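You operate a simulated robot arm through the tools that you are given. There is no shell and no other tool. Be economical: measure what you need, move in short steps, check, and stop when the job is done.

The job below is to be done with a simulated robot arm. You get a single attempt, and the scene is never put back.

Task
Fetch the blue box from the top of the small bench and stand it on the blue panel.

It is judged by the outcome, as a careful person would: the job done as asked, and still so three seconds after it is handed in. It fails if anything else is knocked over, pushed out of place, dropped, spilled or broken.

Robot
A 6-joint arm with a two-finger parallel gripper, fixed in place. Base frame: the origin is at the foot of the arm, x ahead of it, y to its left, z up; the work surface is at about z = 0. Units: cm, rad, N and s.
With the tool pointing down near the work surface it reaches from about 16 to 42 cm from the base axis. Its first joint turns from -1.152 to 1.152 rad. Payload 1.57 kg.
Tool frame: the origin (TCP) lies between the finger pads and is the grasp point; the fingertips stand 3 cm ahead of it; z points along the fingers, y is the line along which they close. Largest opening 8 cm; finger width 1.7, thickness 1.2; the body of the gripper, 4 by 8.2 cm, starts 8 cm behind the TCP.
Orientation is told as [roll, pitch, yaw] about the base's x, y, z axes, in that order, counted from this pose: with the fingers straight down and closing along the base's y, the tool's x points along the base's -x, its y along +y and its z along -z.

Tools
- The arm moves only by the tool apply_moves. Its argument "moves" is a list of rows, each a list of 7 numbers: the turn, a rotation vector about the base's x, y, z in units of 45 degrees (1.0 is 45 degrees), then the shift along the base's x, y, z in units of 100 mm (1.0 is 100 mm), then the finger opening in cm, from 0 to 8. In form: [[wx, wy, wz, dx, dy, dz, hand], ...]. A call has 1 to 8 rows; each row is the pose to reach, as a shift and turn from the pose commanded when the call began. A call with a number of a shift or a turn outside -1 to 1 is refused whole. A row lasts 0.2 s, in which the tool goes at most 5 cm and 0.15 rad; a call with a longer step from one row to the next is refused whole, and so is a gripper value outside its range. Where a pose cannot be reached the arm comes as near as it can. A force on the tool above 40 N (or 10 N above the force at the start of the call, whichever is more), or a blocked arm, ends the call early, and 0.2 s more pass. Each finger travels about 15.3 cm/s and halts on what it meets, pressing with about 43 N; the grip force reading is that of the motor and also rises with nothing between the fingers. The clock runs only during rows and for 0.2 s after the last one: add rows that repeat a pose to give the fingers time. The reply holds the time, the measured pose of the TCP, the force on the tool along the base axes, the opening and the grip force, in the units named above and with some noise, and new pictures: "show" is both (left out), scene, wrist or none.
- Cameras (640 x 400 px; columns grow to the right, rows downward): "scene" is fixed at [4.24, -32.33, 42.42]; the picture's right is [0.87, -0.49, 0.00], its down [-0.27, -0.48, -0.83] and it looks along [0.41, 0.73, -0.55] (base axes); focal length 316 px, centre (320, 200). "wrist" rides on the gripper at [7.2, -0.7, -12.2] in the tool frame; the picture's right is [0.09, 1.00, 0.00], its down [-0.84, 0.08, -0.54] and it looks along [-0.54, 0.05, 0.84] (tool axes); focal length 238 px, centre (320, 200).
- measure_at(camera, pixels): for up to 12 pixels [column, row] of the newest picture of that camera ("zoom" is the newest enlarged one), the place [x, y, z] in the base frame of the surface seen there, good to about 0.2 cm. No time passes.
- enlarge(camera, box): a new picture of the part [left, top, right, bottom] of that camera's present view, enlarged. No time passes.
- job_done(): hands the job in; it is judged then, once.

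Keep the steps short. Do not move on a guess: measure, check each grasp and each placing, and mend mistakes. In all there are 60 turns and 170 pictures (those below and enlarged ones count). Leave the gripper open and the arm clear of the work at the hand-in unless told otherwise, and finish with a single line.

The tools are called by a JSON object that holds its "name" and its "arguments". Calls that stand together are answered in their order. apply_moves: Moves the arm, as the interface text tells. Its arguments: {"type":"object","properties":{"moves":{"type":"array","items":{"type":"array","items":{"type":"number"}}},"show":{"type":"string","enum":["both","scene","wrist","none"]}},"required":["moves"]} The other tools are called the same way: measure_at (camera, pixels) gives the place of the surface under pixels of a picture; enlarge (camera, box) takes an enlarged picture of a part of a camera's view; job_done () hands the job in.

At the start:

```text
time: 0.0
tcp_pos: [25.17, 12.17, 23.28]
tcp_rot: [0.001, 0.0, -0.001]
wrist_force: [-0.3, -0.2, 0.1]
grip_width: 8.01
gripper_force: 0.0
```

scene: 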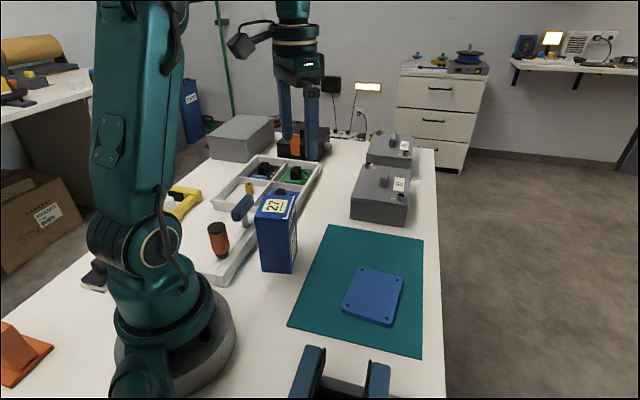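
wrist: 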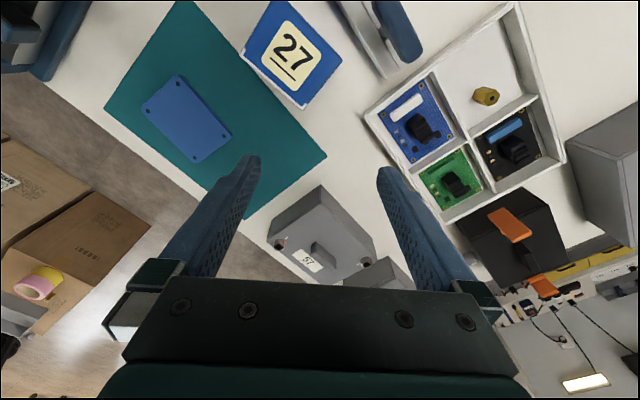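

I see a blue box marked 27 near (277,232) and a blue plate near (373,296) on a teal mat. I'll enlarge both areas and measure them before moving.

{"name": "enlarge", "arguments": {"camera": "scene", "box": [190, 120, 440, 360]}}

{"name": "measure_at", "arguments": {"camera": "scene", "pixels": [[258, 212], [288, 217], [297, 196], [266, 193], [262, 268], [292, 270], [361, 268], [403, 276], [390, 325], [343, 314], [373, 296], [330, 250]]}}

{"name": "measure_at", "arguments": {"camera": "wrist", "pixels": [[272, 4], [342, 58], [302, 106], [243, 58], [180, 76], [232, 134], [195, 161], [142, 104], [290, 50], [370, 20], [400, 30], [340, 150]]}}

```text
1.67 times, centred on (315, 240) of scene
```

zoom: 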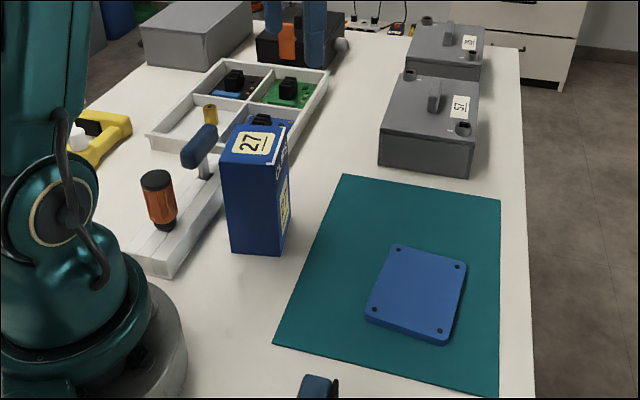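

```text
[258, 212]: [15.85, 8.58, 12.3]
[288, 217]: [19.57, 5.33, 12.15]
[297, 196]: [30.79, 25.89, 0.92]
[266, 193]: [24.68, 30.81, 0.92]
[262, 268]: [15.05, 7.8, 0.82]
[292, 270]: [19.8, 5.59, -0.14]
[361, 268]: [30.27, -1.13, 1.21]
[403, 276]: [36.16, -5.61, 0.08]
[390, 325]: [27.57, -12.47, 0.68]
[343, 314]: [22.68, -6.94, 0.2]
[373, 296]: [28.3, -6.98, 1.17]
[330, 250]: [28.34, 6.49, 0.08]
```

```text
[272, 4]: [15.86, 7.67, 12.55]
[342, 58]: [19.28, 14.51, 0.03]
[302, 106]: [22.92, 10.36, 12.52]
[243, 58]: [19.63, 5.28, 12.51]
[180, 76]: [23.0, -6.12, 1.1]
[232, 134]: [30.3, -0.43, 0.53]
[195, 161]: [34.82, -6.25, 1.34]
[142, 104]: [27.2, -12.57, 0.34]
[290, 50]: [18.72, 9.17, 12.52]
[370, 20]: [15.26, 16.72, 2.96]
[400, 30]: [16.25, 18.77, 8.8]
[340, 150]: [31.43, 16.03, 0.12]
```

The box stands at about x 15.8–22.9, y 5.3–13, with its top at z 12.5. It is close to a screwdriver and a blue handle, so I'll measure those two and get the box's top corners more exactly from the wrist view.

{"name": "enlarge", "arguments": {"camera": "wrist", "box": [100, 0, 440, 212]}}

{"name": "measure_at", "arguments": {"camera": "scene", "pixels": [[216, 226], [218, 240], [222, 256], [237, 215], [246, 200], [250, 185], [259, 201], [296, 194], [277, 205], [286, 195]]}}

{"name": "measure_at", "arguments": {"camera": "wrist", "pixels": [[275, 5], [246, 54], [338, 52], [304, 102], [336, 56], [300, 104]]}}

```text
1.88 times, centred on (270, 106) of wrist
```

zoom: 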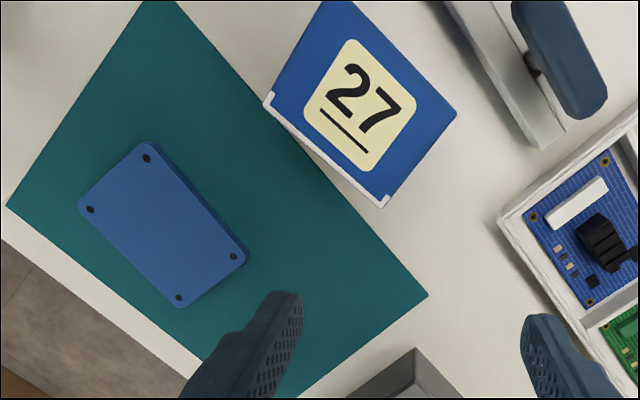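

```text
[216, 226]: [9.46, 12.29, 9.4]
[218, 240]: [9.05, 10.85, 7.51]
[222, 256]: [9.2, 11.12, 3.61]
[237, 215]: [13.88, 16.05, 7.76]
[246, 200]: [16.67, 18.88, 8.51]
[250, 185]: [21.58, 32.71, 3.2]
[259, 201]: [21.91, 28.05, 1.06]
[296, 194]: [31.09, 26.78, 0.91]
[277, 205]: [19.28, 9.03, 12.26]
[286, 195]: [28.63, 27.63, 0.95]
```

```text
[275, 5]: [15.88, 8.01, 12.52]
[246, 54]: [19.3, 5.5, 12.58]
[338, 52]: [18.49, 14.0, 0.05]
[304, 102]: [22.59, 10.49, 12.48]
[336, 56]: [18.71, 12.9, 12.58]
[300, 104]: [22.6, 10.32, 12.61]
```

The short faces run along about 146° (4.5 cm) and the long faces along about 56° (6.3 cm). The centre is (19.3, 9.15). I'll stay high, turn the tool by +56°, and move over the box centre.

{"name": "apply_moves", "arguments": {"moves": [[0, 0, 0.18, -0.12, -0.06, 0, 8], [0, 0, 0.36, -0.24, -0.12, 0, 8], [0, 0, 0.54, -0.36, -0.18, 0, 8], [0, 0, 0.72, -0.48, -0.24, 0, 8], [0, 0, 0.9, -0.587, -0.302, 0, 8]], "show": "none"}}

{"name": "apply_moves", "arguments": {"moves": [[0, 0, 0.17, 0, 0, 0, 8], [0, 0, 0.34, 0, 0, 0, 8], [0, 0, 0.344, 0, 0, 0, 8]]}}

```text
time: 1.2
tcp_pos: [19.29, 9.13, 23.27]
tcp_rot: [0.001, 0.002, 0.712]
wrist_force: [0.3, 0.0, 0.5]
grip_width: 7.99
gripper_force: 0.1
```

```text
time: 2.0
tcp_pos: [19.51, 9.24, 23.22]
tcp_rot: [-0.001, -0.001, 0.979]
wrist_force: [-0.3, 0.6, 0.8]
grip_width: 8.0
gripper_force: 0.1
```

scene: 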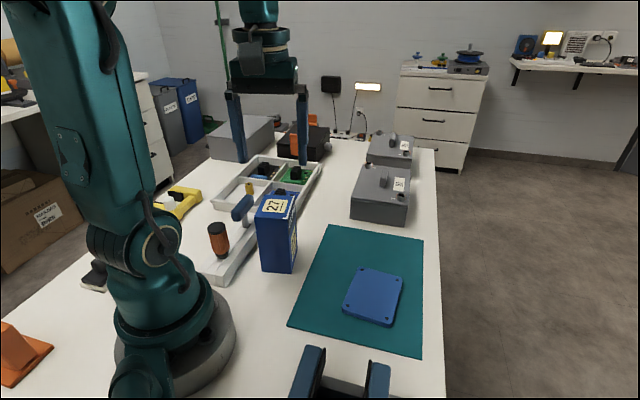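
wrist: 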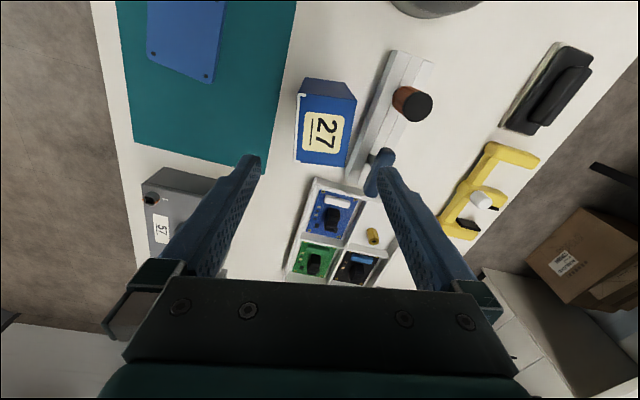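

The gripper is over the box with the fingers straddling it. I'll measure the box's top corners from this view to check centring and turn.

{"name": "enlarge", "arguments": {"camera": "wrist", "box": [240, 60, 420, 200]}}

{"name": "measure_at", "arguments": {"camera": "wrist", "pixels": [[302, 96], [354, 101], [344, 164], [297, 158], [326, 130], [378, 160], [388, 190], [412, 104], [300, 130], [349, 130]]}}

```text
2.86 times, centred on (330, 130) of wrist
```

zoom: 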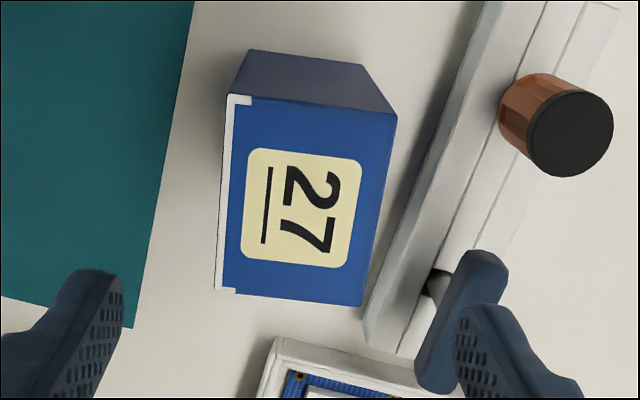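

```text
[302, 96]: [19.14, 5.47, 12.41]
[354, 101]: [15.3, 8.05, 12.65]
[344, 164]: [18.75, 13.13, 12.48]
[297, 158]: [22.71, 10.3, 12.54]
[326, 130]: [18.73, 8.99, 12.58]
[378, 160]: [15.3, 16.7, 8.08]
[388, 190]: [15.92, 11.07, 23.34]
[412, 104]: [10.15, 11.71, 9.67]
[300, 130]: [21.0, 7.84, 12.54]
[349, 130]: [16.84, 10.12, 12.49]
```

The box centre reads (19.0, 9.2) and the turn fits. I'll correct sideways by −0.4 cm and come down until the tips are just above the box top, then check.

{"name": "apply_moves", "arguments": {"moves": [[0, 0, 0, -0.04, 0, -0.2, 8], [0, 0, 0, -0.04, 0, -0.45, 8], [0, 0, 0, -0.04, 0, -0.65, 8], [0, 0, 0, -0.04, 0, -0.68, 8]]}}

```text
time: 3.0
tcp_pos: [19.06, 9.08, 16.44]
tcp_rot: [0.0, -0.001, 0.978]
wrist_force: [-0.3, 0.8, 0.8]
grip_width: 7.99
gripper_force: 0.1
```

scene: 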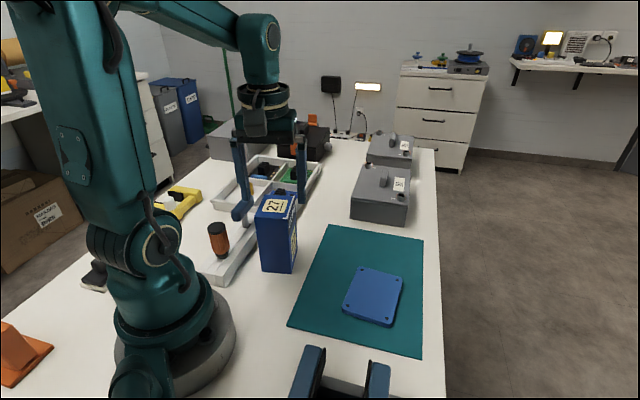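
wrist: 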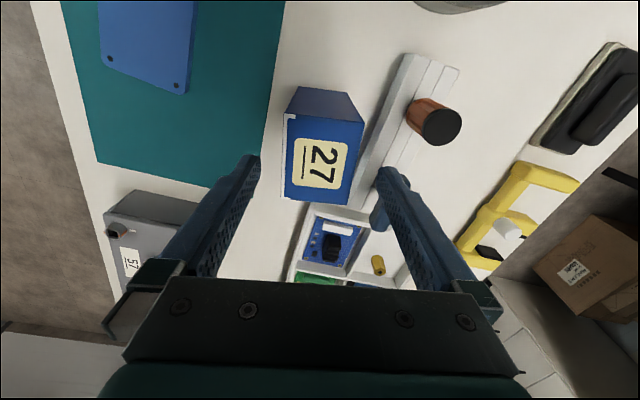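

The fingers straddle the box, and its top face is centred at about (323,158). The blue handle near (380,212) is close to the left finger in the picture, so I'll measure its edges before going lower.

{"name": "enlarge", "arguments": {"camera": "scene", "box": [200, 130, 340, 280]}}

{"name": "measure_at", "arguments": {"camera": "wrist", "pixels": [[372, 220], [376, 205], [380, 226], [288, 117], [363, 122], [351, 203], [285, 196], [288, 150], [358, 150], [365, 180]]}}

```text
2.67 times, centred on (270, 205) of scene
```

zoom: 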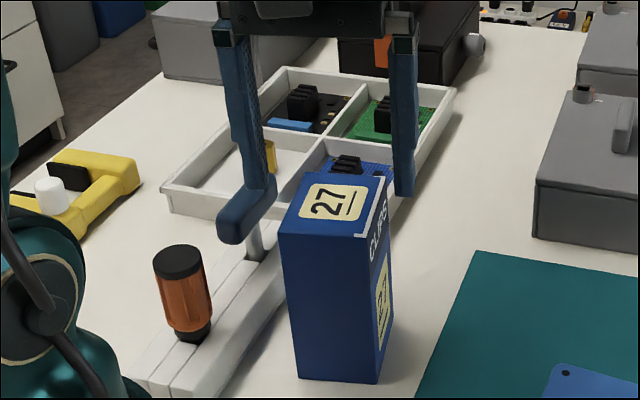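

```text
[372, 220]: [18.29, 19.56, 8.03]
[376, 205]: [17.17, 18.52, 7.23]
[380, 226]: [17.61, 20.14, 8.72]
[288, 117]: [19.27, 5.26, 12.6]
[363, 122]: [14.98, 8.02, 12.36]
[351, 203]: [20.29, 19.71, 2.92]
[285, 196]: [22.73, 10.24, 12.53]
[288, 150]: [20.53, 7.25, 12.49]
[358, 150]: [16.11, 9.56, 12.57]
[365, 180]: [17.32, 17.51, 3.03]
```

The handle is several cm from the finger's path, so the way down is clear. I'll come straight down to TCP z ≈ 9 with the fingers at 7.4 cm, without closing yet.

{"name": "apply_moves", "arguments": {"moves": [[0, 0, 0, 0, 0, 0, 7.4], [0, 0, 0, 0, 0.005, -0.2, 7.4], [0, 0, 0, 0, 0.005, -0.4, 7.4], [0, 0, 0, 0, 0.005, -0.6, 7.4], [0, 0, 0, 0, 0.005, -0.74, 7.4], [0, 0, 0, 0, 0.005, -0.74, 7.4]]}}

```text
time: 4.4
tcp_pos: [18.97, 9.19, 9.08]
tcp_rot: [0.001, -0.002, 0.977]
wrist_force: [0.3, 0.4, 0.6]
grip_width: 7.39
gripper_force: 0.1
```

scene: 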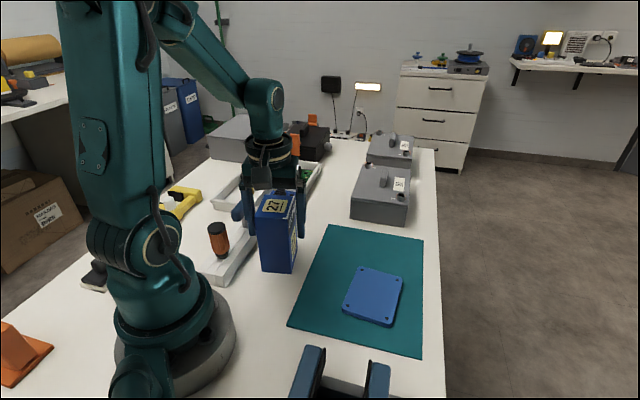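
wrist: 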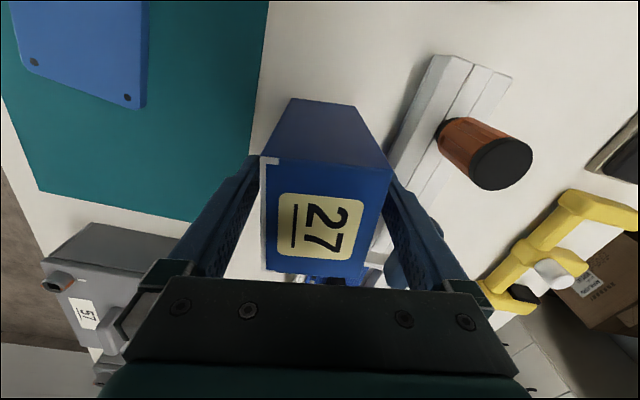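

The fingers are on both sides of the box with no contact force. I'll close gradually, stepping the opening down to about the box width and then holding.

{"name": "apply_moves", "arguments": {"moves": [[0, 0, 0, 0, 0, 0, 6.0], [0, 0, 0, 0, 0, 0, 5.2], [0, 0, 0, 0, 0, 0, 4.6], [0, 0, 0, 0, 0, 0, 4.2], [0, 0, 0, 0, 0, 0, 4.0], [0, 0, 0, 0, 0, 0, 4.0]]}}

```text
time: 5.8
tcp_pos: [18.98, 9.24, 9.11]
tcp_rot: [0.0, 0.0, 0.978]
wrist_force: [0.8, -0.3, 0.3]
grip_width: 5.5
gripper_force: 43.2
```

scene: 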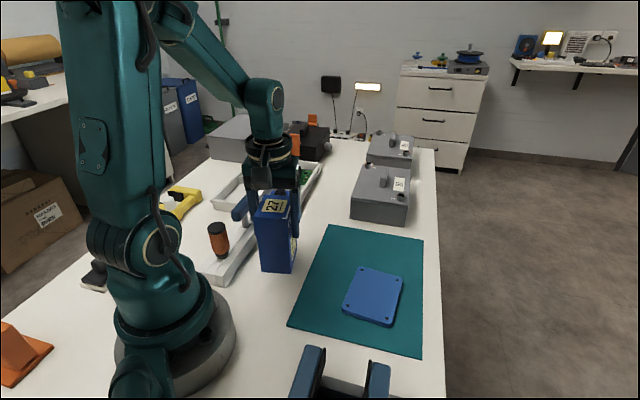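
wrist: 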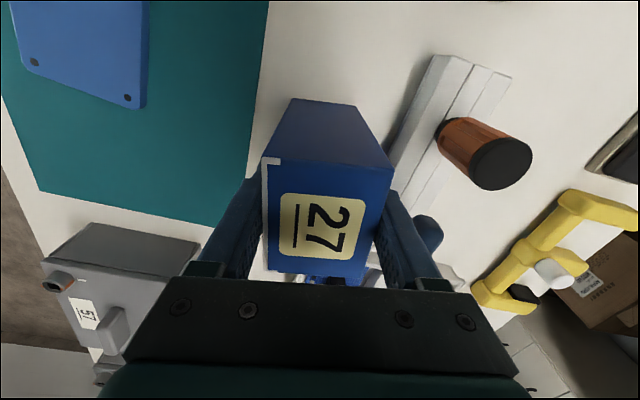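

The fingers stopped at 5.5 cm with 43 N, so they are holding something. I'll lift about 1.5 cm and check that the box comes with them.

{"name": "apply_moves", "arguments": {"moves": [[0, 0, 0, 0, 0, 0.04, 4.0], [0, 0, 0, 0, 0, 0.1, 4.0], [0, 0, 0, 0, 0, 0.15, 4.0], [0, 0, 0, 0, 0, 0.15, 4.0]]}}

{"name": "enlarge", "arguments": {"camera": "scene", "box": [200, 130, 340, 280]}}

```text
time: 6.8
tcp_pos: [18.98, 9.15, 10.52]
tcp_rot: [0.003, -0.001, 0.978]
wrist_force: [-0.1, 0.6, -0.2]
grip_width: 5.53
gripper_force: 40.9
```

scene: 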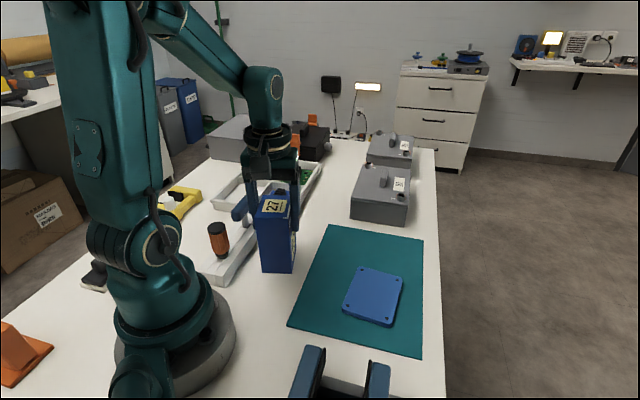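
wrist: 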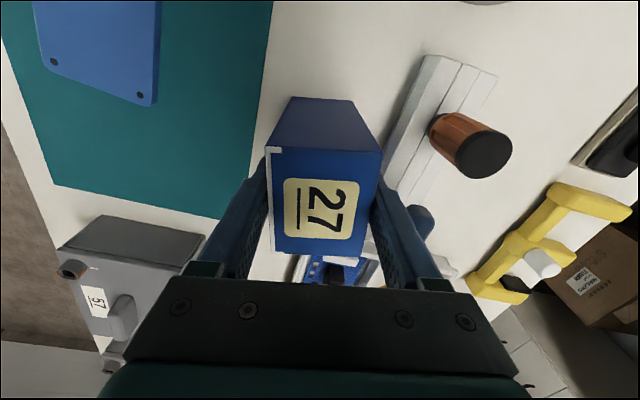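

```text
2.67 times, centred on (270, 205) of scene
```

zoom: 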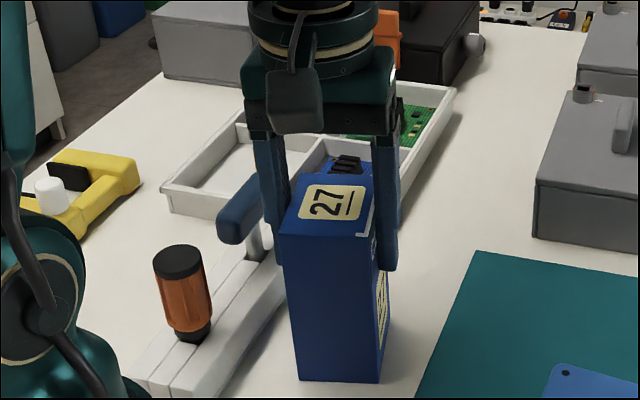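

The box did not rise: its base is still at the same pixels in the zoom (300,380) and the force shows no load. The fingers stopped at 5.5 cm but aren't holding it. I'll look closely at the contact before doing anything else.

{"name": "enlarge", "arguments": {"camera": "wrist", "box": [200, 80, 460, 300]}}

{"name": "enlarge", "arguments": {"camera": "scene", "box": [235, 150, 325, 280]}}

{"name": "measure_at", "arguments": {"camera": "wrist", "pixels": [[275, 150], [378, 156], [275, 248], [362, 252], [320, 200], [258, 180], [385, 200], [295, 100], [350, 103]]}}

```text
1.82 times, centred on (330, 190) of wrist
```

zoom: 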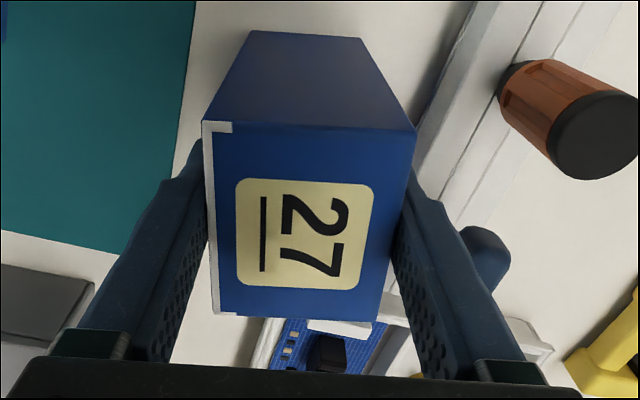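

```text
3.08 times, centred on (280, 215) of scene
```

zoom: 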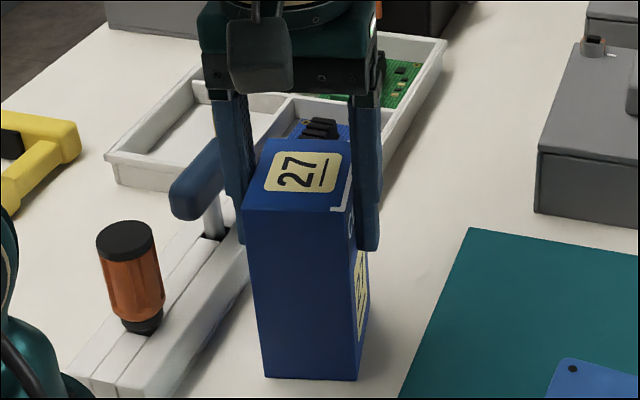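

```text
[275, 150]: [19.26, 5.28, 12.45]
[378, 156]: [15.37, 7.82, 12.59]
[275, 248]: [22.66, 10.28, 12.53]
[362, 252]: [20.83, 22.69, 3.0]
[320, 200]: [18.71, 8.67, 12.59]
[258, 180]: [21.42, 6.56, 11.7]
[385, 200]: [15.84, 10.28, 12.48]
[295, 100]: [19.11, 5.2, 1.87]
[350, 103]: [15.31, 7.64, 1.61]
```

The box top still reads z 12.5, so the fingers slid up without gripping. To see what stopped them at 5.5 cm, I'll open, rise clear above the box, and close in free air as a test.

{"name": "apply_moves", "arguments": {"moves": [[0, 0, 0, 0, 0, 0, 7.4], [0, 0, 0, 0, 0, 0, 7.4], [0, 0, 0, 0, 0, 0.25, 7.4], [0, 0, 0, 0, 0, 0.5, 7.4], [0, 0, 0, 0, 0, 0.75, 7.4], [0, 0, 0, 0, 0, 0.75, 7.4]], "show": "none"}}

{"name": "apply_moves", "arguments": {"moves": [[0, 0, 0, 0, 0, 0, 5.8], [0, 0, 0, 0, 0, 0, 4.8], [0, 0, 0, 0, 0, 0, 4.0], [0, 0, 0, 0, 0, 0, 4.0], [0, 0, 0, 0, 0, 0, 4.0]]}}

```text
time: 8.2
tcp_pos: [18.99, 9.17, 18.08]
tcp_rot: [0.0, -0.002, 0.978]
wrist_force: [-0.4, 0.6, -0.7]
grip_width: 7.39
gripper_force: 0.1
```

```text
time: 9.4
tcp_pos: [18.93, 9.23, 18.09]
tcp_rot: [0.0, 0.001, 0.976]
wrist_force: [0.2, 0.0, -0.7]
grip_width: 4.01
gripper_force: 0.1
```

scene: 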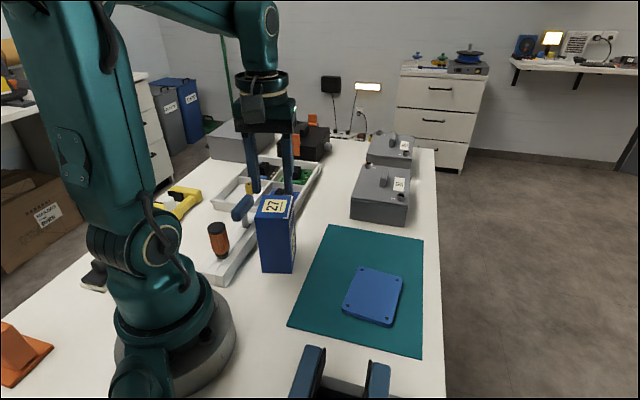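
wrist: 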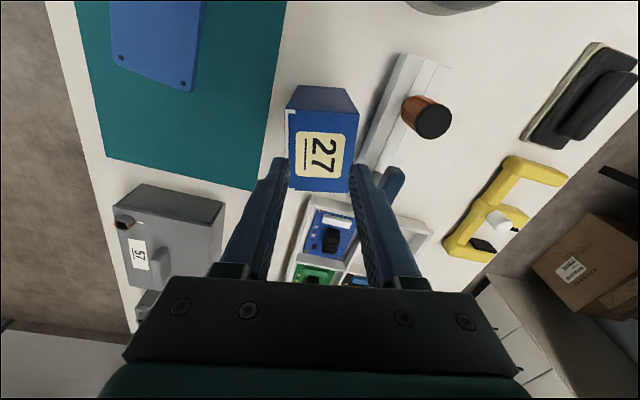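

In free air the fingers close fully to 4.0 cm, so the box itself stopped them at about 5.5 cm, and they then slid up its sides. I'll check the box's true width on its side faces, its lower parts, and the rail next to it.

{"name": "measure_at", "arguments": {"camera": "scene", "pixels": [[294, 215], [292, 235], [291, 262], [296, 240], [275, 240], [260, 240], [286, 240], [262, 266], [287, 270], [252, 240], [240, 262], [225, 283]]}}

{"name": "enlarge", "arguments": {"camera": "scene", "box": [245, 180, 310, 280]}}

{"name": "enlarge", "arguments": {"camera": "wrist", "box": [260, 70, 400, 210]}}

```text
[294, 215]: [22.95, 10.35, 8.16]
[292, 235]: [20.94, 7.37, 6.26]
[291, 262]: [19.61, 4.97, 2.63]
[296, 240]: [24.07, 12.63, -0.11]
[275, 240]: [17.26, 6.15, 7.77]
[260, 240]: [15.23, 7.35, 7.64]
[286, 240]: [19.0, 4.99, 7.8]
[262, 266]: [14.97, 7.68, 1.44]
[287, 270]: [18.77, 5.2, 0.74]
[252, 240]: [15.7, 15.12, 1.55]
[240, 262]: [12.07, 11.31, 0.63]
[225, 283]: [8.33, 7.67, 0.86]
```

```text
4.00 times, centred on (278, 230) of scene
```

zoom: 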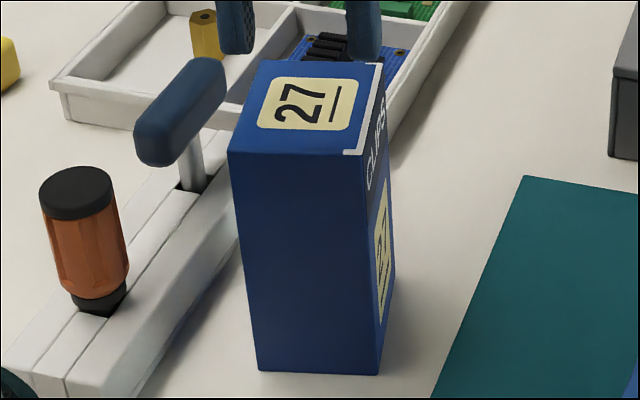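

```text
2.86 times, centred on (330, 140) of wrist
```

zoom: 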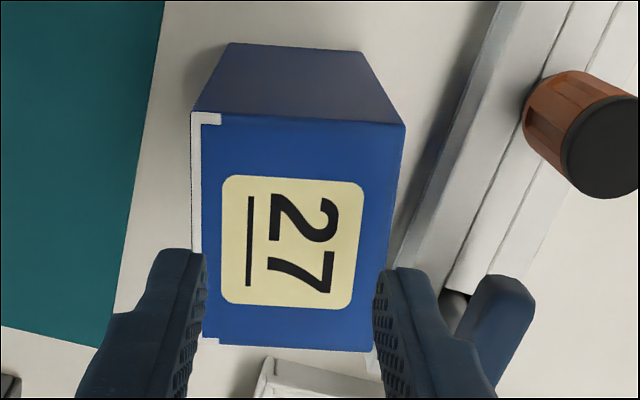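

The side faces put the box width at about 5.2–5.5 cm, so the fingers did touch it and slipped. I'll reopen and go down lower, to TCP z ≈ 7.4 with the tips above the rail's 3 cm. Then I'll grip harder and read the force on a very small lift.

{"name": "apply_moves", "arguments": {"moves": [[0, 0, 0, 0, 0, 0, 7.4], [0, 0, 0, 0, 0, 0, 7.4], [0, 0, 0, 0.005, -0.005, -0.3, 7.4], [0, 0, 0, 0.005, -0.005, -0.55, 7.4], [0, 0, 0, 0.005, -0.005, -0.8, 7.4], [0, 0, 0, 0.005, -0.005, -1.0, 7.4], [0, 0, 0, 0.005, -0.005, -1.0, 7.4]], "show": "none"}}

{"name": "apply_moves", "arguments": {"moves": [[0, 0, 0, 0, 0, -0.07, 7.4], [0, 0, 0, 0, 0, -0.07, 6.2], [0, 0, 0, 0, 0, -0.07, 5.0], [0, 0, 0, 0, 0, -0.07, 3.0], [0, 0, 0, 0, 0, -0.07, 0], [0, 0, 0, 0, 0, -0.07, 0], [0, 0, 0, 0, 0, -0.07, 0], [0, 0, 0, 0, 0, -0.07, 0]], "show": "none"}}

{"name": "apply_moves", "arguments": {"moves": [[0, 0, 0, 0, 0, 0.02, 0], [0, 0, 0, 0, 0, 0.04, 0], [0, 0, 0, 0, 0, 0.04, 0]]}}

```text
time: 11.0
tcp_pos: [18.94, 9.06, 8.01]
tcp_rot: [0.0, -0.002, 0.976]
wrist_force: [-0.8, -0.1, 0.9]
grip_width: 7.39
gripper_force: 0.1
```

```text
time: 12.8
tcp_pos: [18.87, 9.15, 7.4]
tcp_rot: [0.0, -0.002, 0.977]
wrist_force: [0.8, -0.3, 0.0]
grip_width: 5.49
gripper_force: 42.6
```

```text
time: 13.6
tcp_pos: [19.08, 9.08, 7.87]
tcp_rot: [0.001, 0.001, 0.977]
wrist_force: [1.4, -0.5, -2.2]
grip_width: 5.48
gripper_force: 42.9
```

scene: 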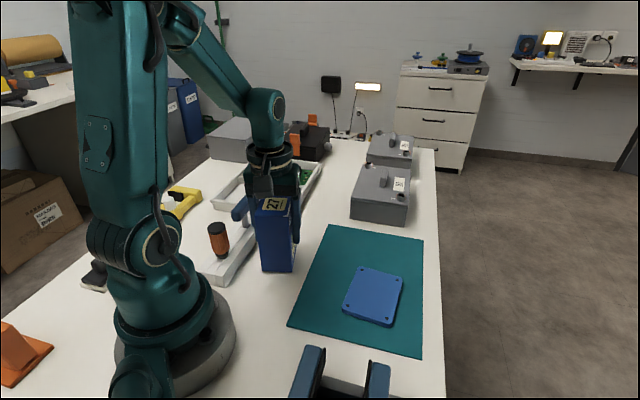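
wrist: 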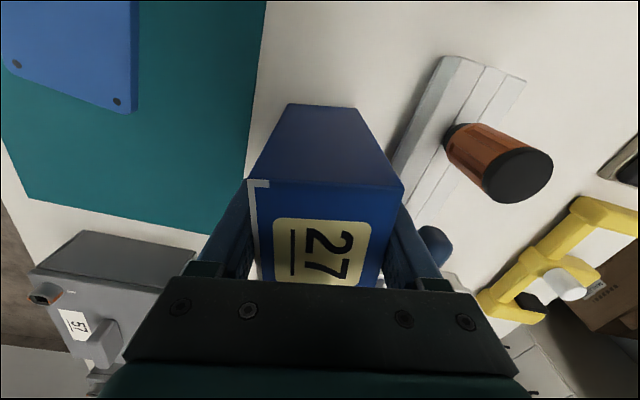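

The force now reads −2.2 N in z, so there is some load. I'll check whether the box top rose.

{"name": "measure_at", "arguments": {"camera": "wrist", "pixels": [[300, 220], [320, 250], [350, 220], [270, 220], [330, 200]]}}

{"name": "enlarge", "arguments": {"camera": "scene", "box": [245, 180, 310, 280]}}

```text
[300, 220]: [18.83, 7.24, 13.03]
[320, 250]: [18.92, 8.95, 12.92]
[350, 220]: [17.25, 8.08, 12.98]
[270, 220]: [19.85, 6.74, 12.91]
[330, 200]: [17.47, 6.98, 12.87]
```

```text
4.00 times, centred on (278, 230) of scene
```

zoom: 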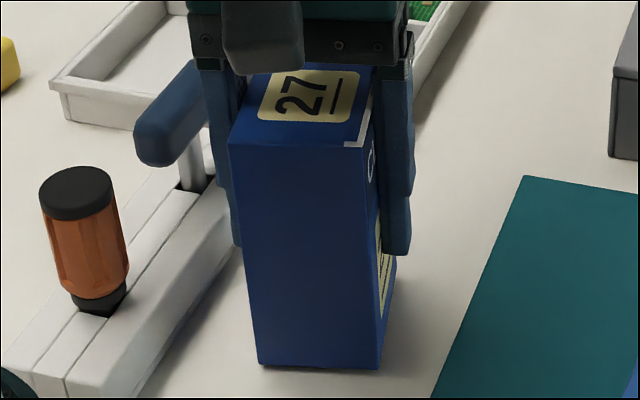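

The top is now at 12.95 and the bottom is just off the table, so the box is held level. I'll lift slowly another 3 cm and check for slip.

{"name": "apply_moves", "arguments": {"moves": [[0, 0, 0, 0, 0, 0.03, 0], [0, 0, 0, 0, 0, 0.07, 0], [0, 0, 0, 0, 0, 0.12, 0], [0, 0, 0, 0, 0, 0.18, 0], [0, 0, 0, 0, 0, 0.24, 0], [0, 0, 0, 0, 0, 0.3, 0], [0, 0, 0, 0, 0, 0.3, 0]]}}

{"name": "measure_at", "arguments": {"camera": "wrist", "pixels": [[300, 220], [320, 250], [350, 220], [270, 220], [330, 200]]}}

```text
time: 15.2
tcp_pos: [19.03, 9.13, 10.79]
tcp_rot: [-0.001, -0.002, 0.976]
wrist_force: [-0.8, 0.9, -2.4]
grip_width: 5.48
gripper_force: 43.0
```

scene: 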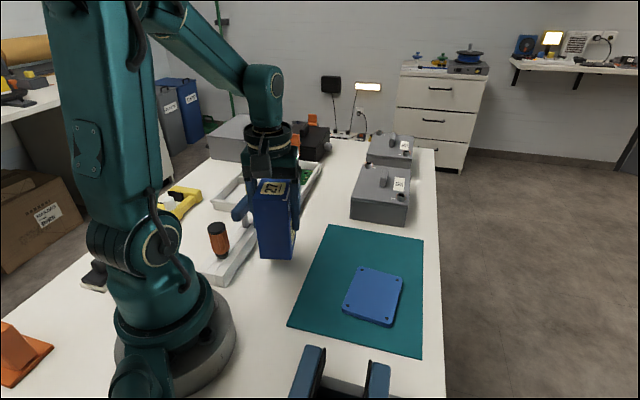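
wrist: 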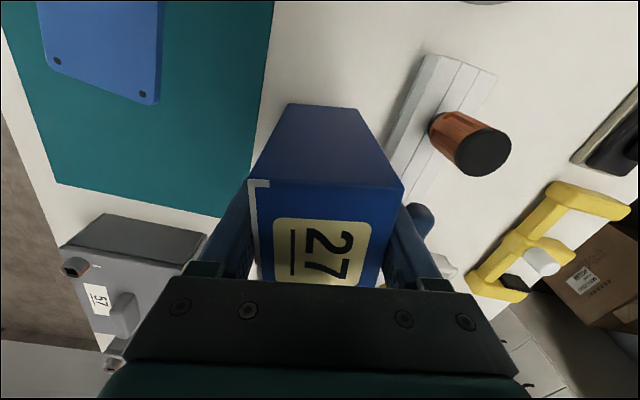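

```text
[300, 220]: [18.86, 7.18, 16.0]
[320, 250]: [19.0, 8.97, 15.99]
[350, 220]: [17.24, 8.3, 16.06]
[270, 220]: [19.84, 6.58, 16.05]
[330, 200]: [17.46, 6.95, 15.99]
```

The box rose the full 3 cm (top at 16.0) with no slip. Now I'll measure the blue panel's top corners precisely.

{"name": "enlarge", "arguments": {"camera": "scene", "box": [325, 250, 425, 340]}}

{"name": "measure_at", "arguments": {"camera": "scene", "pixels": [[363, 270], [400, 278], [387, 320], [346, 310], [373, 295], [355, 290], [394, 300], [380, 273], [367, 315], [410, 300]]}}

```text
4.44 times, centred on (375, 295) of scene
```

zoom: 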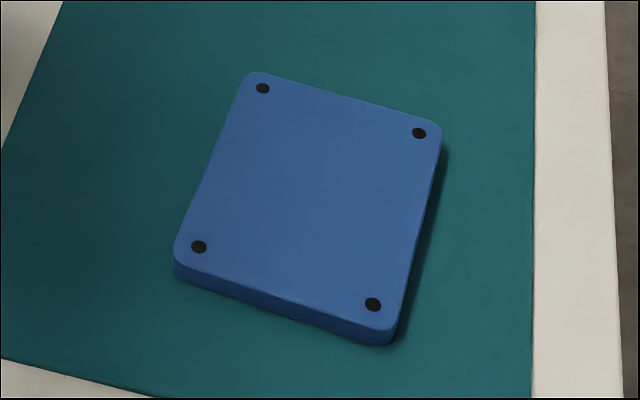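

```text
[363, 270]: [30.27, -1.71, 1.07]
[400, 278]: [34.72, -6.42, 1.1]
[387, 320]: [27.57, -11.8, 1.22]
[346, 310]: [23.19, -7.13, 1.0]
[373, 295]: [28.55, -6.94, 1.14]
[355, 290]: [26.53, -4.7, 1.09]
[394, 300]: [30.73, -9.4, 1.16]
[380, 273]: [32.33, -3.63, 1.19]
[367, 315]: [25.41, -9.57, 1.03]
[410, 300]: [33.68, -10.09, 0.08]
```

The panel centre is (28.95, −6.75) with its top at z ≈ 1.1 and its long axis at about 37°. Before crossing over, I'll measure the dark-blue thing at the bottom of the scene picture, (310,365) and (378,375), in case it is in the way.

{"name": "measure_at", "arguments": {"camera": "scene", "pixels": [[312, 352], [310, 375], [378, 370], [345, 392], [340, 375], [385, 390]]}}

{"name": "apply_moves", "arguments": {"moves": [[0, 0, 0, 0, 0, 0.08, 0], [0, 0, 0, 0, 0, 0.18, 0], [0, 0, 0, 0, 0, 0.3, 0], [0, 0, 0, 0, 0, 0.4, 0], [0, 0, 0, 0, 0, 0.4, 0]], "show": "wrist"}}

```text
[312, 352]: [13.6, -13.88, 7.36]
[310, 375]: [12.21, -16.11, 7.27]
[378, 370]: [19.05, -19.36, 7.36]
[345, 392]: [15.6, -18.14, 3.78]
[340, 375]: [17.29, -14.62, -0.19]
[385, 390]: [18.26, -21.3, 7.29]
```

```text
time: 16.4
tcp_pos: [19.01, 9.12, 14.78]
tcp_rot: [0.0, -0.002, 0.977]
wrist_force: [0.6, 0.2, -2.3]
grip_width: 5.49
gripper_force: 42.9
```

wrist: 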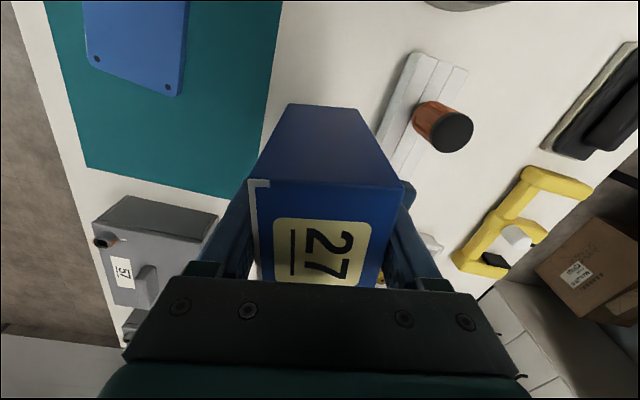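

The fixture is at x 12–19, y −14 to −21 and 7.4 cm tall, well away from the panel. The box is held at TCP z 14.8. I'll carry it over in two gentle calls, turning it −18.6° to line up with the panel.

{"name": "apply_moves", "arguments": {"moves": [[0, 0, -0.02, 0.04, -0.06, 0, 0], [0, 0, -0.05, 0.11, -0.17, 0, 0], [0, 0, -0.08, 0.19, -0.31, 0, 0], [0, 0, -0.12, 0.27, -0.45, 0, 0], [0, 0, -0.16, 0.36, -0.59, 0, 0], [0, 0, -0.19, 0.44, -0.71, 0, 0], [0, 0, -0.21, 0.49, -0.78, 0, 0], [0, 0, -0.21, 0.5, -0.8, 0, 0]], "show": "none"}}

{"name": "apply_moves", "arguments": {"moves": [[0, 0, -0.02, 0.04, -0.06, 0, 0], [0, 0, -0.05, 0.11, -0.17, 0, 0], [0, 0, -0.08, 0.19, -0.31, 0, 0], [0, 0, -0.12, 0.27, -0.45, 0, 0], [0, 0, -0.16, 0.36, -0.59, 0, 0], [0, 0, -0.19, 0.44, -0.71, 0, 0], [0, 0, -0.203, 0.49, -0.77, 0, 0], [0, 0, -0.203, 0.495, -0.787, 0, 0]]}}

```text
time: 18.2
tcp_pos: [23.94, 1.22, 14.77]
tcp_rot: [0.001, -0.001, 0.811]
wrist_force: [0.1, -0.6, -2.5]
grip_width: 5.48
gripper_force: 43.3
```

```text
time: 20.0
tcp_pos: [29.06, -6.76, 14.67]
tcp_rot: [0.001, 0.001, 0.654]
wrist_force: [0.2, 0.3, -1.6]
grip_width: 5.51
gripper_force: 43.1
```

scene: 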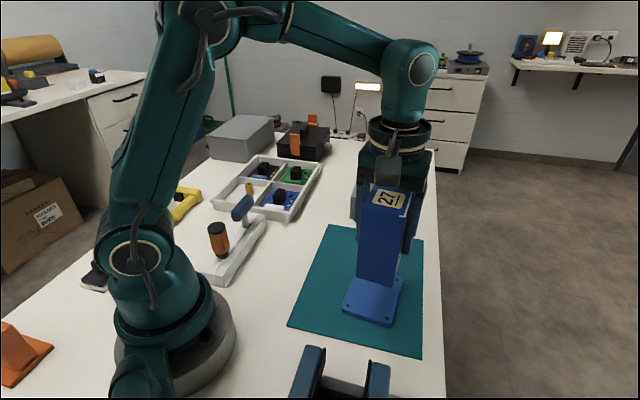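
wrist: 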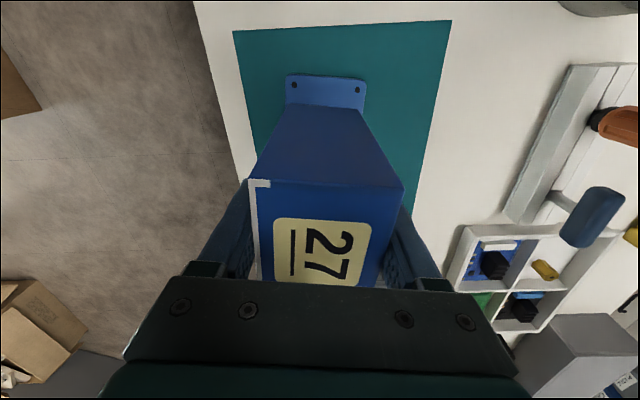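

The box is centred over the panel and aligned, with its bottom at about z 7.3. I'll lower it to about 0.5 cm above the panel and check.

{"name": "apply_moves", "arguments": {"moves": [[0, 0, 0, 0, 0, -0.07, 0], [0, 0, 0, 0, 0, -0.17, 0], [0, 0, 0, 0, 0, -0.29, 0], [0, 0, 0, 0, 0, -0.4, 0], [0, 0, 0, 0, 0, -0.48, 0], [0, 0, 0, 0, 0, -0.54, 0], [0, 0, 0, 0, 0, -0.565, 0], [0, 0, 0, 0, 0, -0.565, 0]]}}

{"name": "enlarge", "arguments": {"camera": "scene", "box": [320, 210, 440, 340]}}

{"name": "measure_at", "arguments": {"camera": "wrist", "pixels": [[300, 220], [320, 250], [350, 220], [270, 220], [330, 200]]}}

```text
time: 21.8
tcp_pos: [28.9, -6.71, 9.11]
tcp_rot: [0.002, 0.0, 0.652]
wrist_force: [-0.1, 0.0, -2.8]
grip_width: 5.5
gripper_force: 43.1
```

scene: 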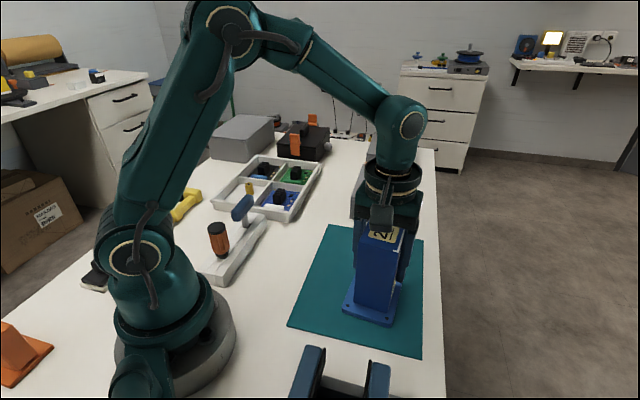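
wrist: 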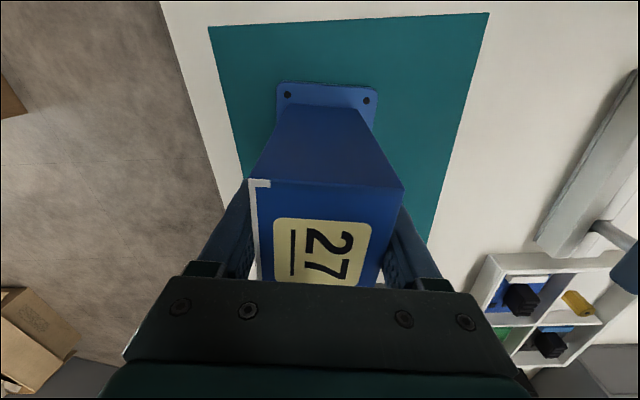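

```text
3.08 times, centred on (380, 275) of scene
```

zoom: 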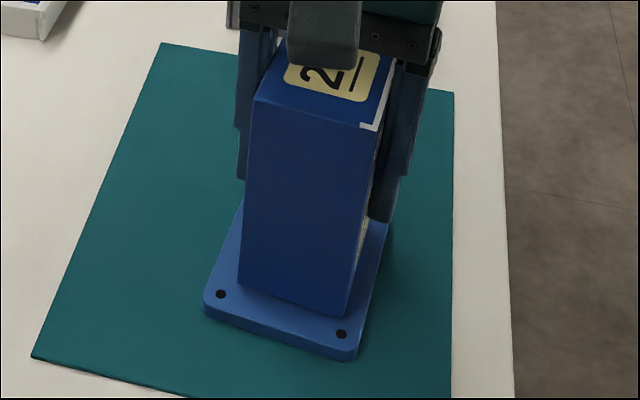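

```text
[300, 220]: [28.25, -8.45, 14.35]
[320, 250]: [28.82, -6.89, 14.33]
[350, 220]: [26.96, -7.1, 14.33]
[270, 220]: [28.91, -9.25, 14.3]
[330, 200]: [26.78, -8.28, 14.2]
```

The box top is at 14.3, so the bottom is about 0.6 cm above the panel, well inside its edges. I'll lower in small steps and watch the z force for contact.

{"name": "apply_moves", "arguments": {"moves": [[0, 0, 0, 0, 0, -0.02, 0], [0, 0, 0, 0, 0, -0.04, 0], [0, 0, 0, 0, 0, -0.045, 0], [0, 0, 0, 0, 0, -0.05, 0], [0, 0, 0, 0, 0, -0.05, 0]], "show": "none"}}

```text
time: 23.0
tcp_pos: [29.0, -6.75, 8.77]
tcp_rot: [0.0, -0.003, 0.652]
wrist_force: [-2.9, -2.1, 12.9]
grip_width: 5.5
gripper_force: 43.0
```

Contact: the z force is +12.9 N, so the box is standing on the panel and pressed slightly. I'll ease the push by 1.5 mm and check before letting go.

{"name": "apply_moves", "arguments": {"moves": [[0, 0, 0, 0, 0, 0.007, 0], [0, 0, 0, 0, 0, 0.012, 0], [0, 0, 0, 0, 0, 0.012, 0]]}}

{"name": "measure_at", "arguments": {"camera": "wrist", "pixels": [[300, 220], [320, 250], [350, 220], [270, 220], [330, 200]]}}

```text
time: 23.8
tcp_pos: [28.85, -6.72, 8.65]
tcp_rot: [0.002, 0.0, 0.652]
wrist_force: [0.6, 0.4, -2.3]
grip_width: 5.47
gripper_force: 42.6
```

scene: 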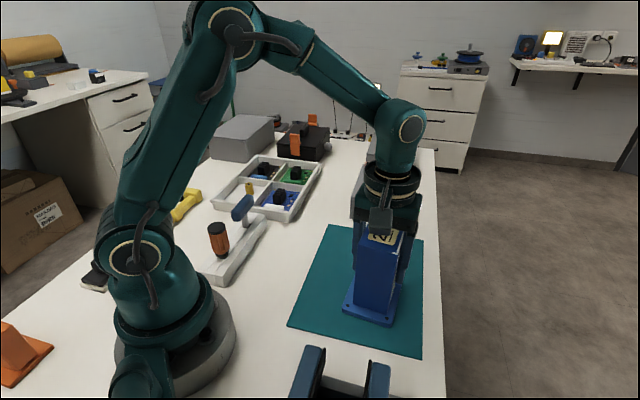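
wrist: 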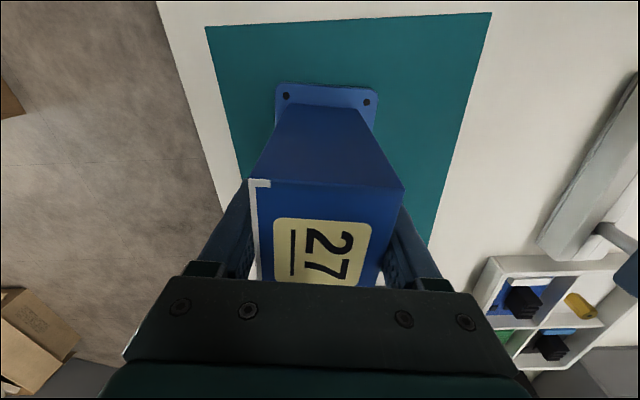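

```text
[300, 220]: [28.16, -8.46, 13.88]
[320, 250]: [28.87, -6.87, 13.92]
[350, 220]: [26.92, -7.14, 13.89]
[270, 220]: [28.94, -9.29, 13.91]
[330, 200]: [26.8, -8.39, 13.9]
```

The force is back to −2.3 N, so the box hangs a fraction of a millimetre off. I'll go down 0.8 mm for light contact, then open slowly.

{"name": "apply_moves", "arguments": {"moves": [[0, 0, 0, 0, 0, -0.004, 0], [0, 0, 0, 0, 0, -0.008, 0], [0, 0, 0, 0, 0, -0.008, 0]], "show": "none"}}

```text
time: 24.6
tcp_pos: [29.04, -6.7, 8.61]
tcp_rot: [-0.001, -0.002, 0.651]
wrist_force: [-0.9, 0.5, 3.6]
grip_width: 5.46
gripper_force: 43.3
```

Light contact at +3.6 N. I'll open slowly to 7.4 cm in place.

{"name": "apply_moves", "arguments": {"moves": [[0, 0, 0, 0, 0, 0, 5.6], [0, 0, 0, 0, 0, 0, 6.0], [0, 0, 0, 0, 0, 0, 6.6], [0, 0, 0, 0, 0, 0, 7.4], [0, 0, 0, 0, 0, 0, 7.4], [0, 0, 0, 0, 0, 0, 7.4]]}}

{"name": "measure_at", "arguments": {"camera": "wrist", "pixels": [[300, 220], [320, 250], [350, 220], [270, 220], [330, 200]]}}

```text
time: 26.0
tcp_pos: [28.97, -6.64, 8.64]
tcp_rot: [-0.001, -0.001, 0.652]
wrist_force: [0.3, 0.0, 0.1]
grip_width: 7.4
gripper_force: 0.2
```

scene: 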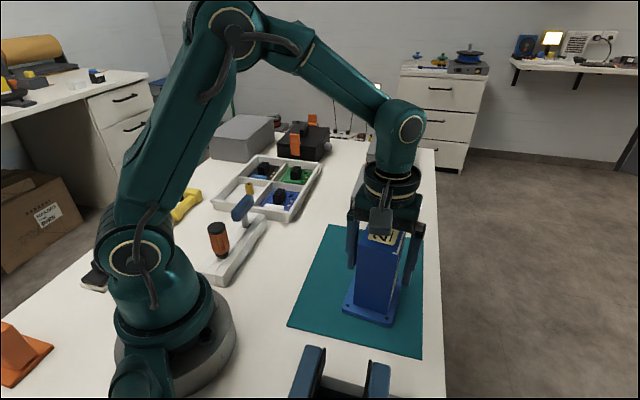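
wrist: 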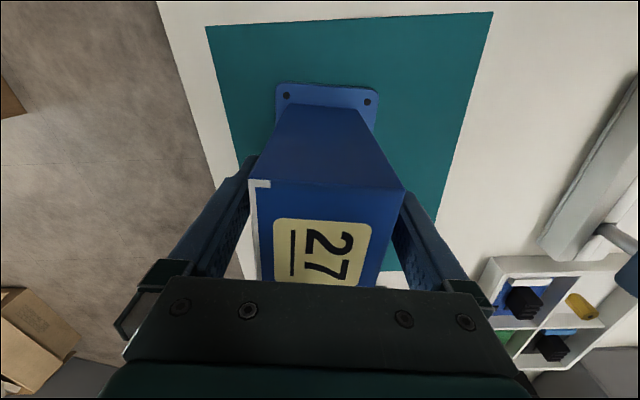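

```text
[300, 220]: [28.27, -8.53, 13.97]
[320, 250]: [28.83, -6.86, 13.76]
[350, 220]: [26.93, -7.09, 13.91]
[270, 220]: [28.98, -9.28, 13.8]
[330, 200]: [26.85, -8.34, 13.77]
```

The box is released and standing still, with a level top at z ≈ 13.85. I'll withdraw straight up with the fingers open.

{"name": "apply_moves", "arguments": {"moves": [[0, 0, 0, 0, 0, 0.06, 7.4], [0, 0, 0, 0, 0, 0.18, 7.4], [0, 0, 0, 0, 0, 0.35, 7.4], [0, 0, 0, 0, 0, 0.55, 7.4], [0, 0, 0, 0, 0, 0.75, 7.4], [0, 0, 0, 0, 0, 0.95, 7.4], [0, 0, 0, 0, 0, 1.0, 8]], "show": "none"}}

{"name": "apply_moves", "arguments": {"moves": [[0, 0, 0, -0.1, 0.2, 0.1, 8], [0, 0, 0, -0.3, 0.5, 0.2, 8], [0, 0, 0, -0.5, 0.8, 0.3, 8], [0, 0, 0, -0.5, 0.9, 0.3, 8], [0, 0, 0, -0.5, 0.9, 0.3, 8]]}}

{"name": "enlarge", "arguments": {"camera": "scene", "box": [310, 190, 450, 350]}}

```text
time: 27.6
tcp_pos: [29.05, -6.8, 18.76]
tcp_rot: [0.0, -0.003, 0.653]
wrist_force: [-0.1, -0.2, -0.3]
grip_width: 7.99
gripper_force: 0.1
```

```text
time: 28.8
tcp_pos: [23.93, 2.32, 21.59]
tcp_rot: [0.0, 0.0, 0.653]
wrist_force: [0.2, -0.4, 0.5]
grip_width: 8.03
gripper_force: 0.0
```

scene: 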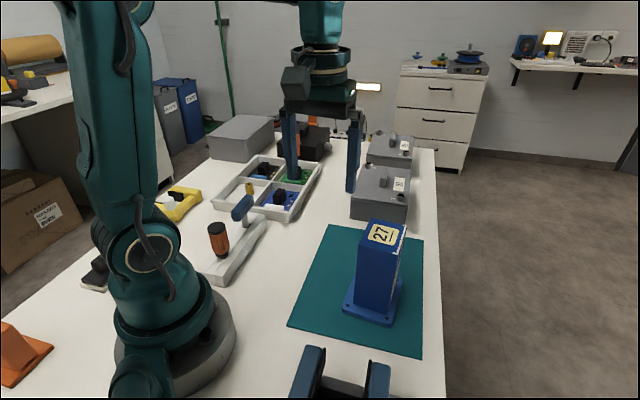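
wrist: 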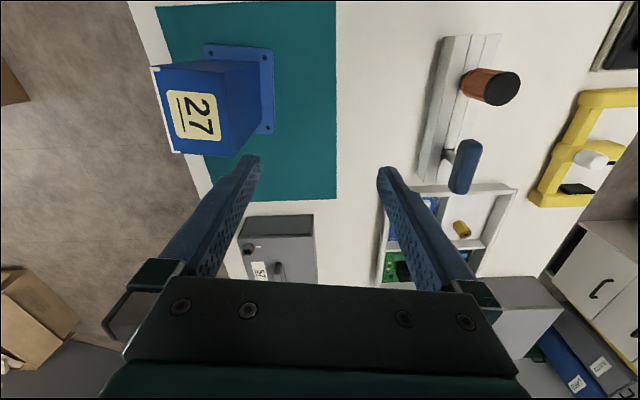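

```text
2.50 times, centred on (380, 270) of scene
```

zoom: 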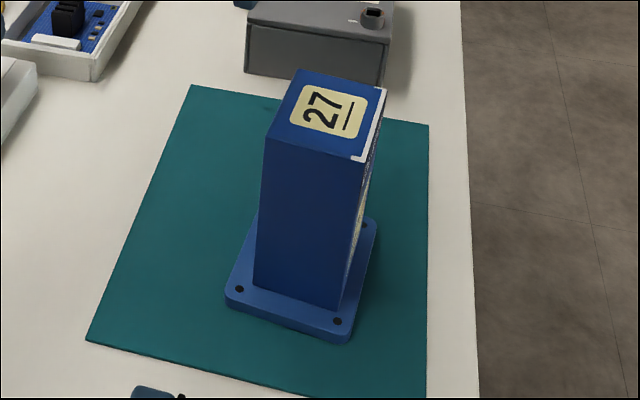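

The box stands upright in the middle of the blue panel. The panel and everything else look undisturbed, the gripper is open and the arm is clear, so I'll hand in.

{"name": "job_done", "arguments": {}}

```text
The job is handed in.
```

The blue box is standing upright, centred on the blue panel, nothing else was disturbed, and the arm is clear with the gripper open.
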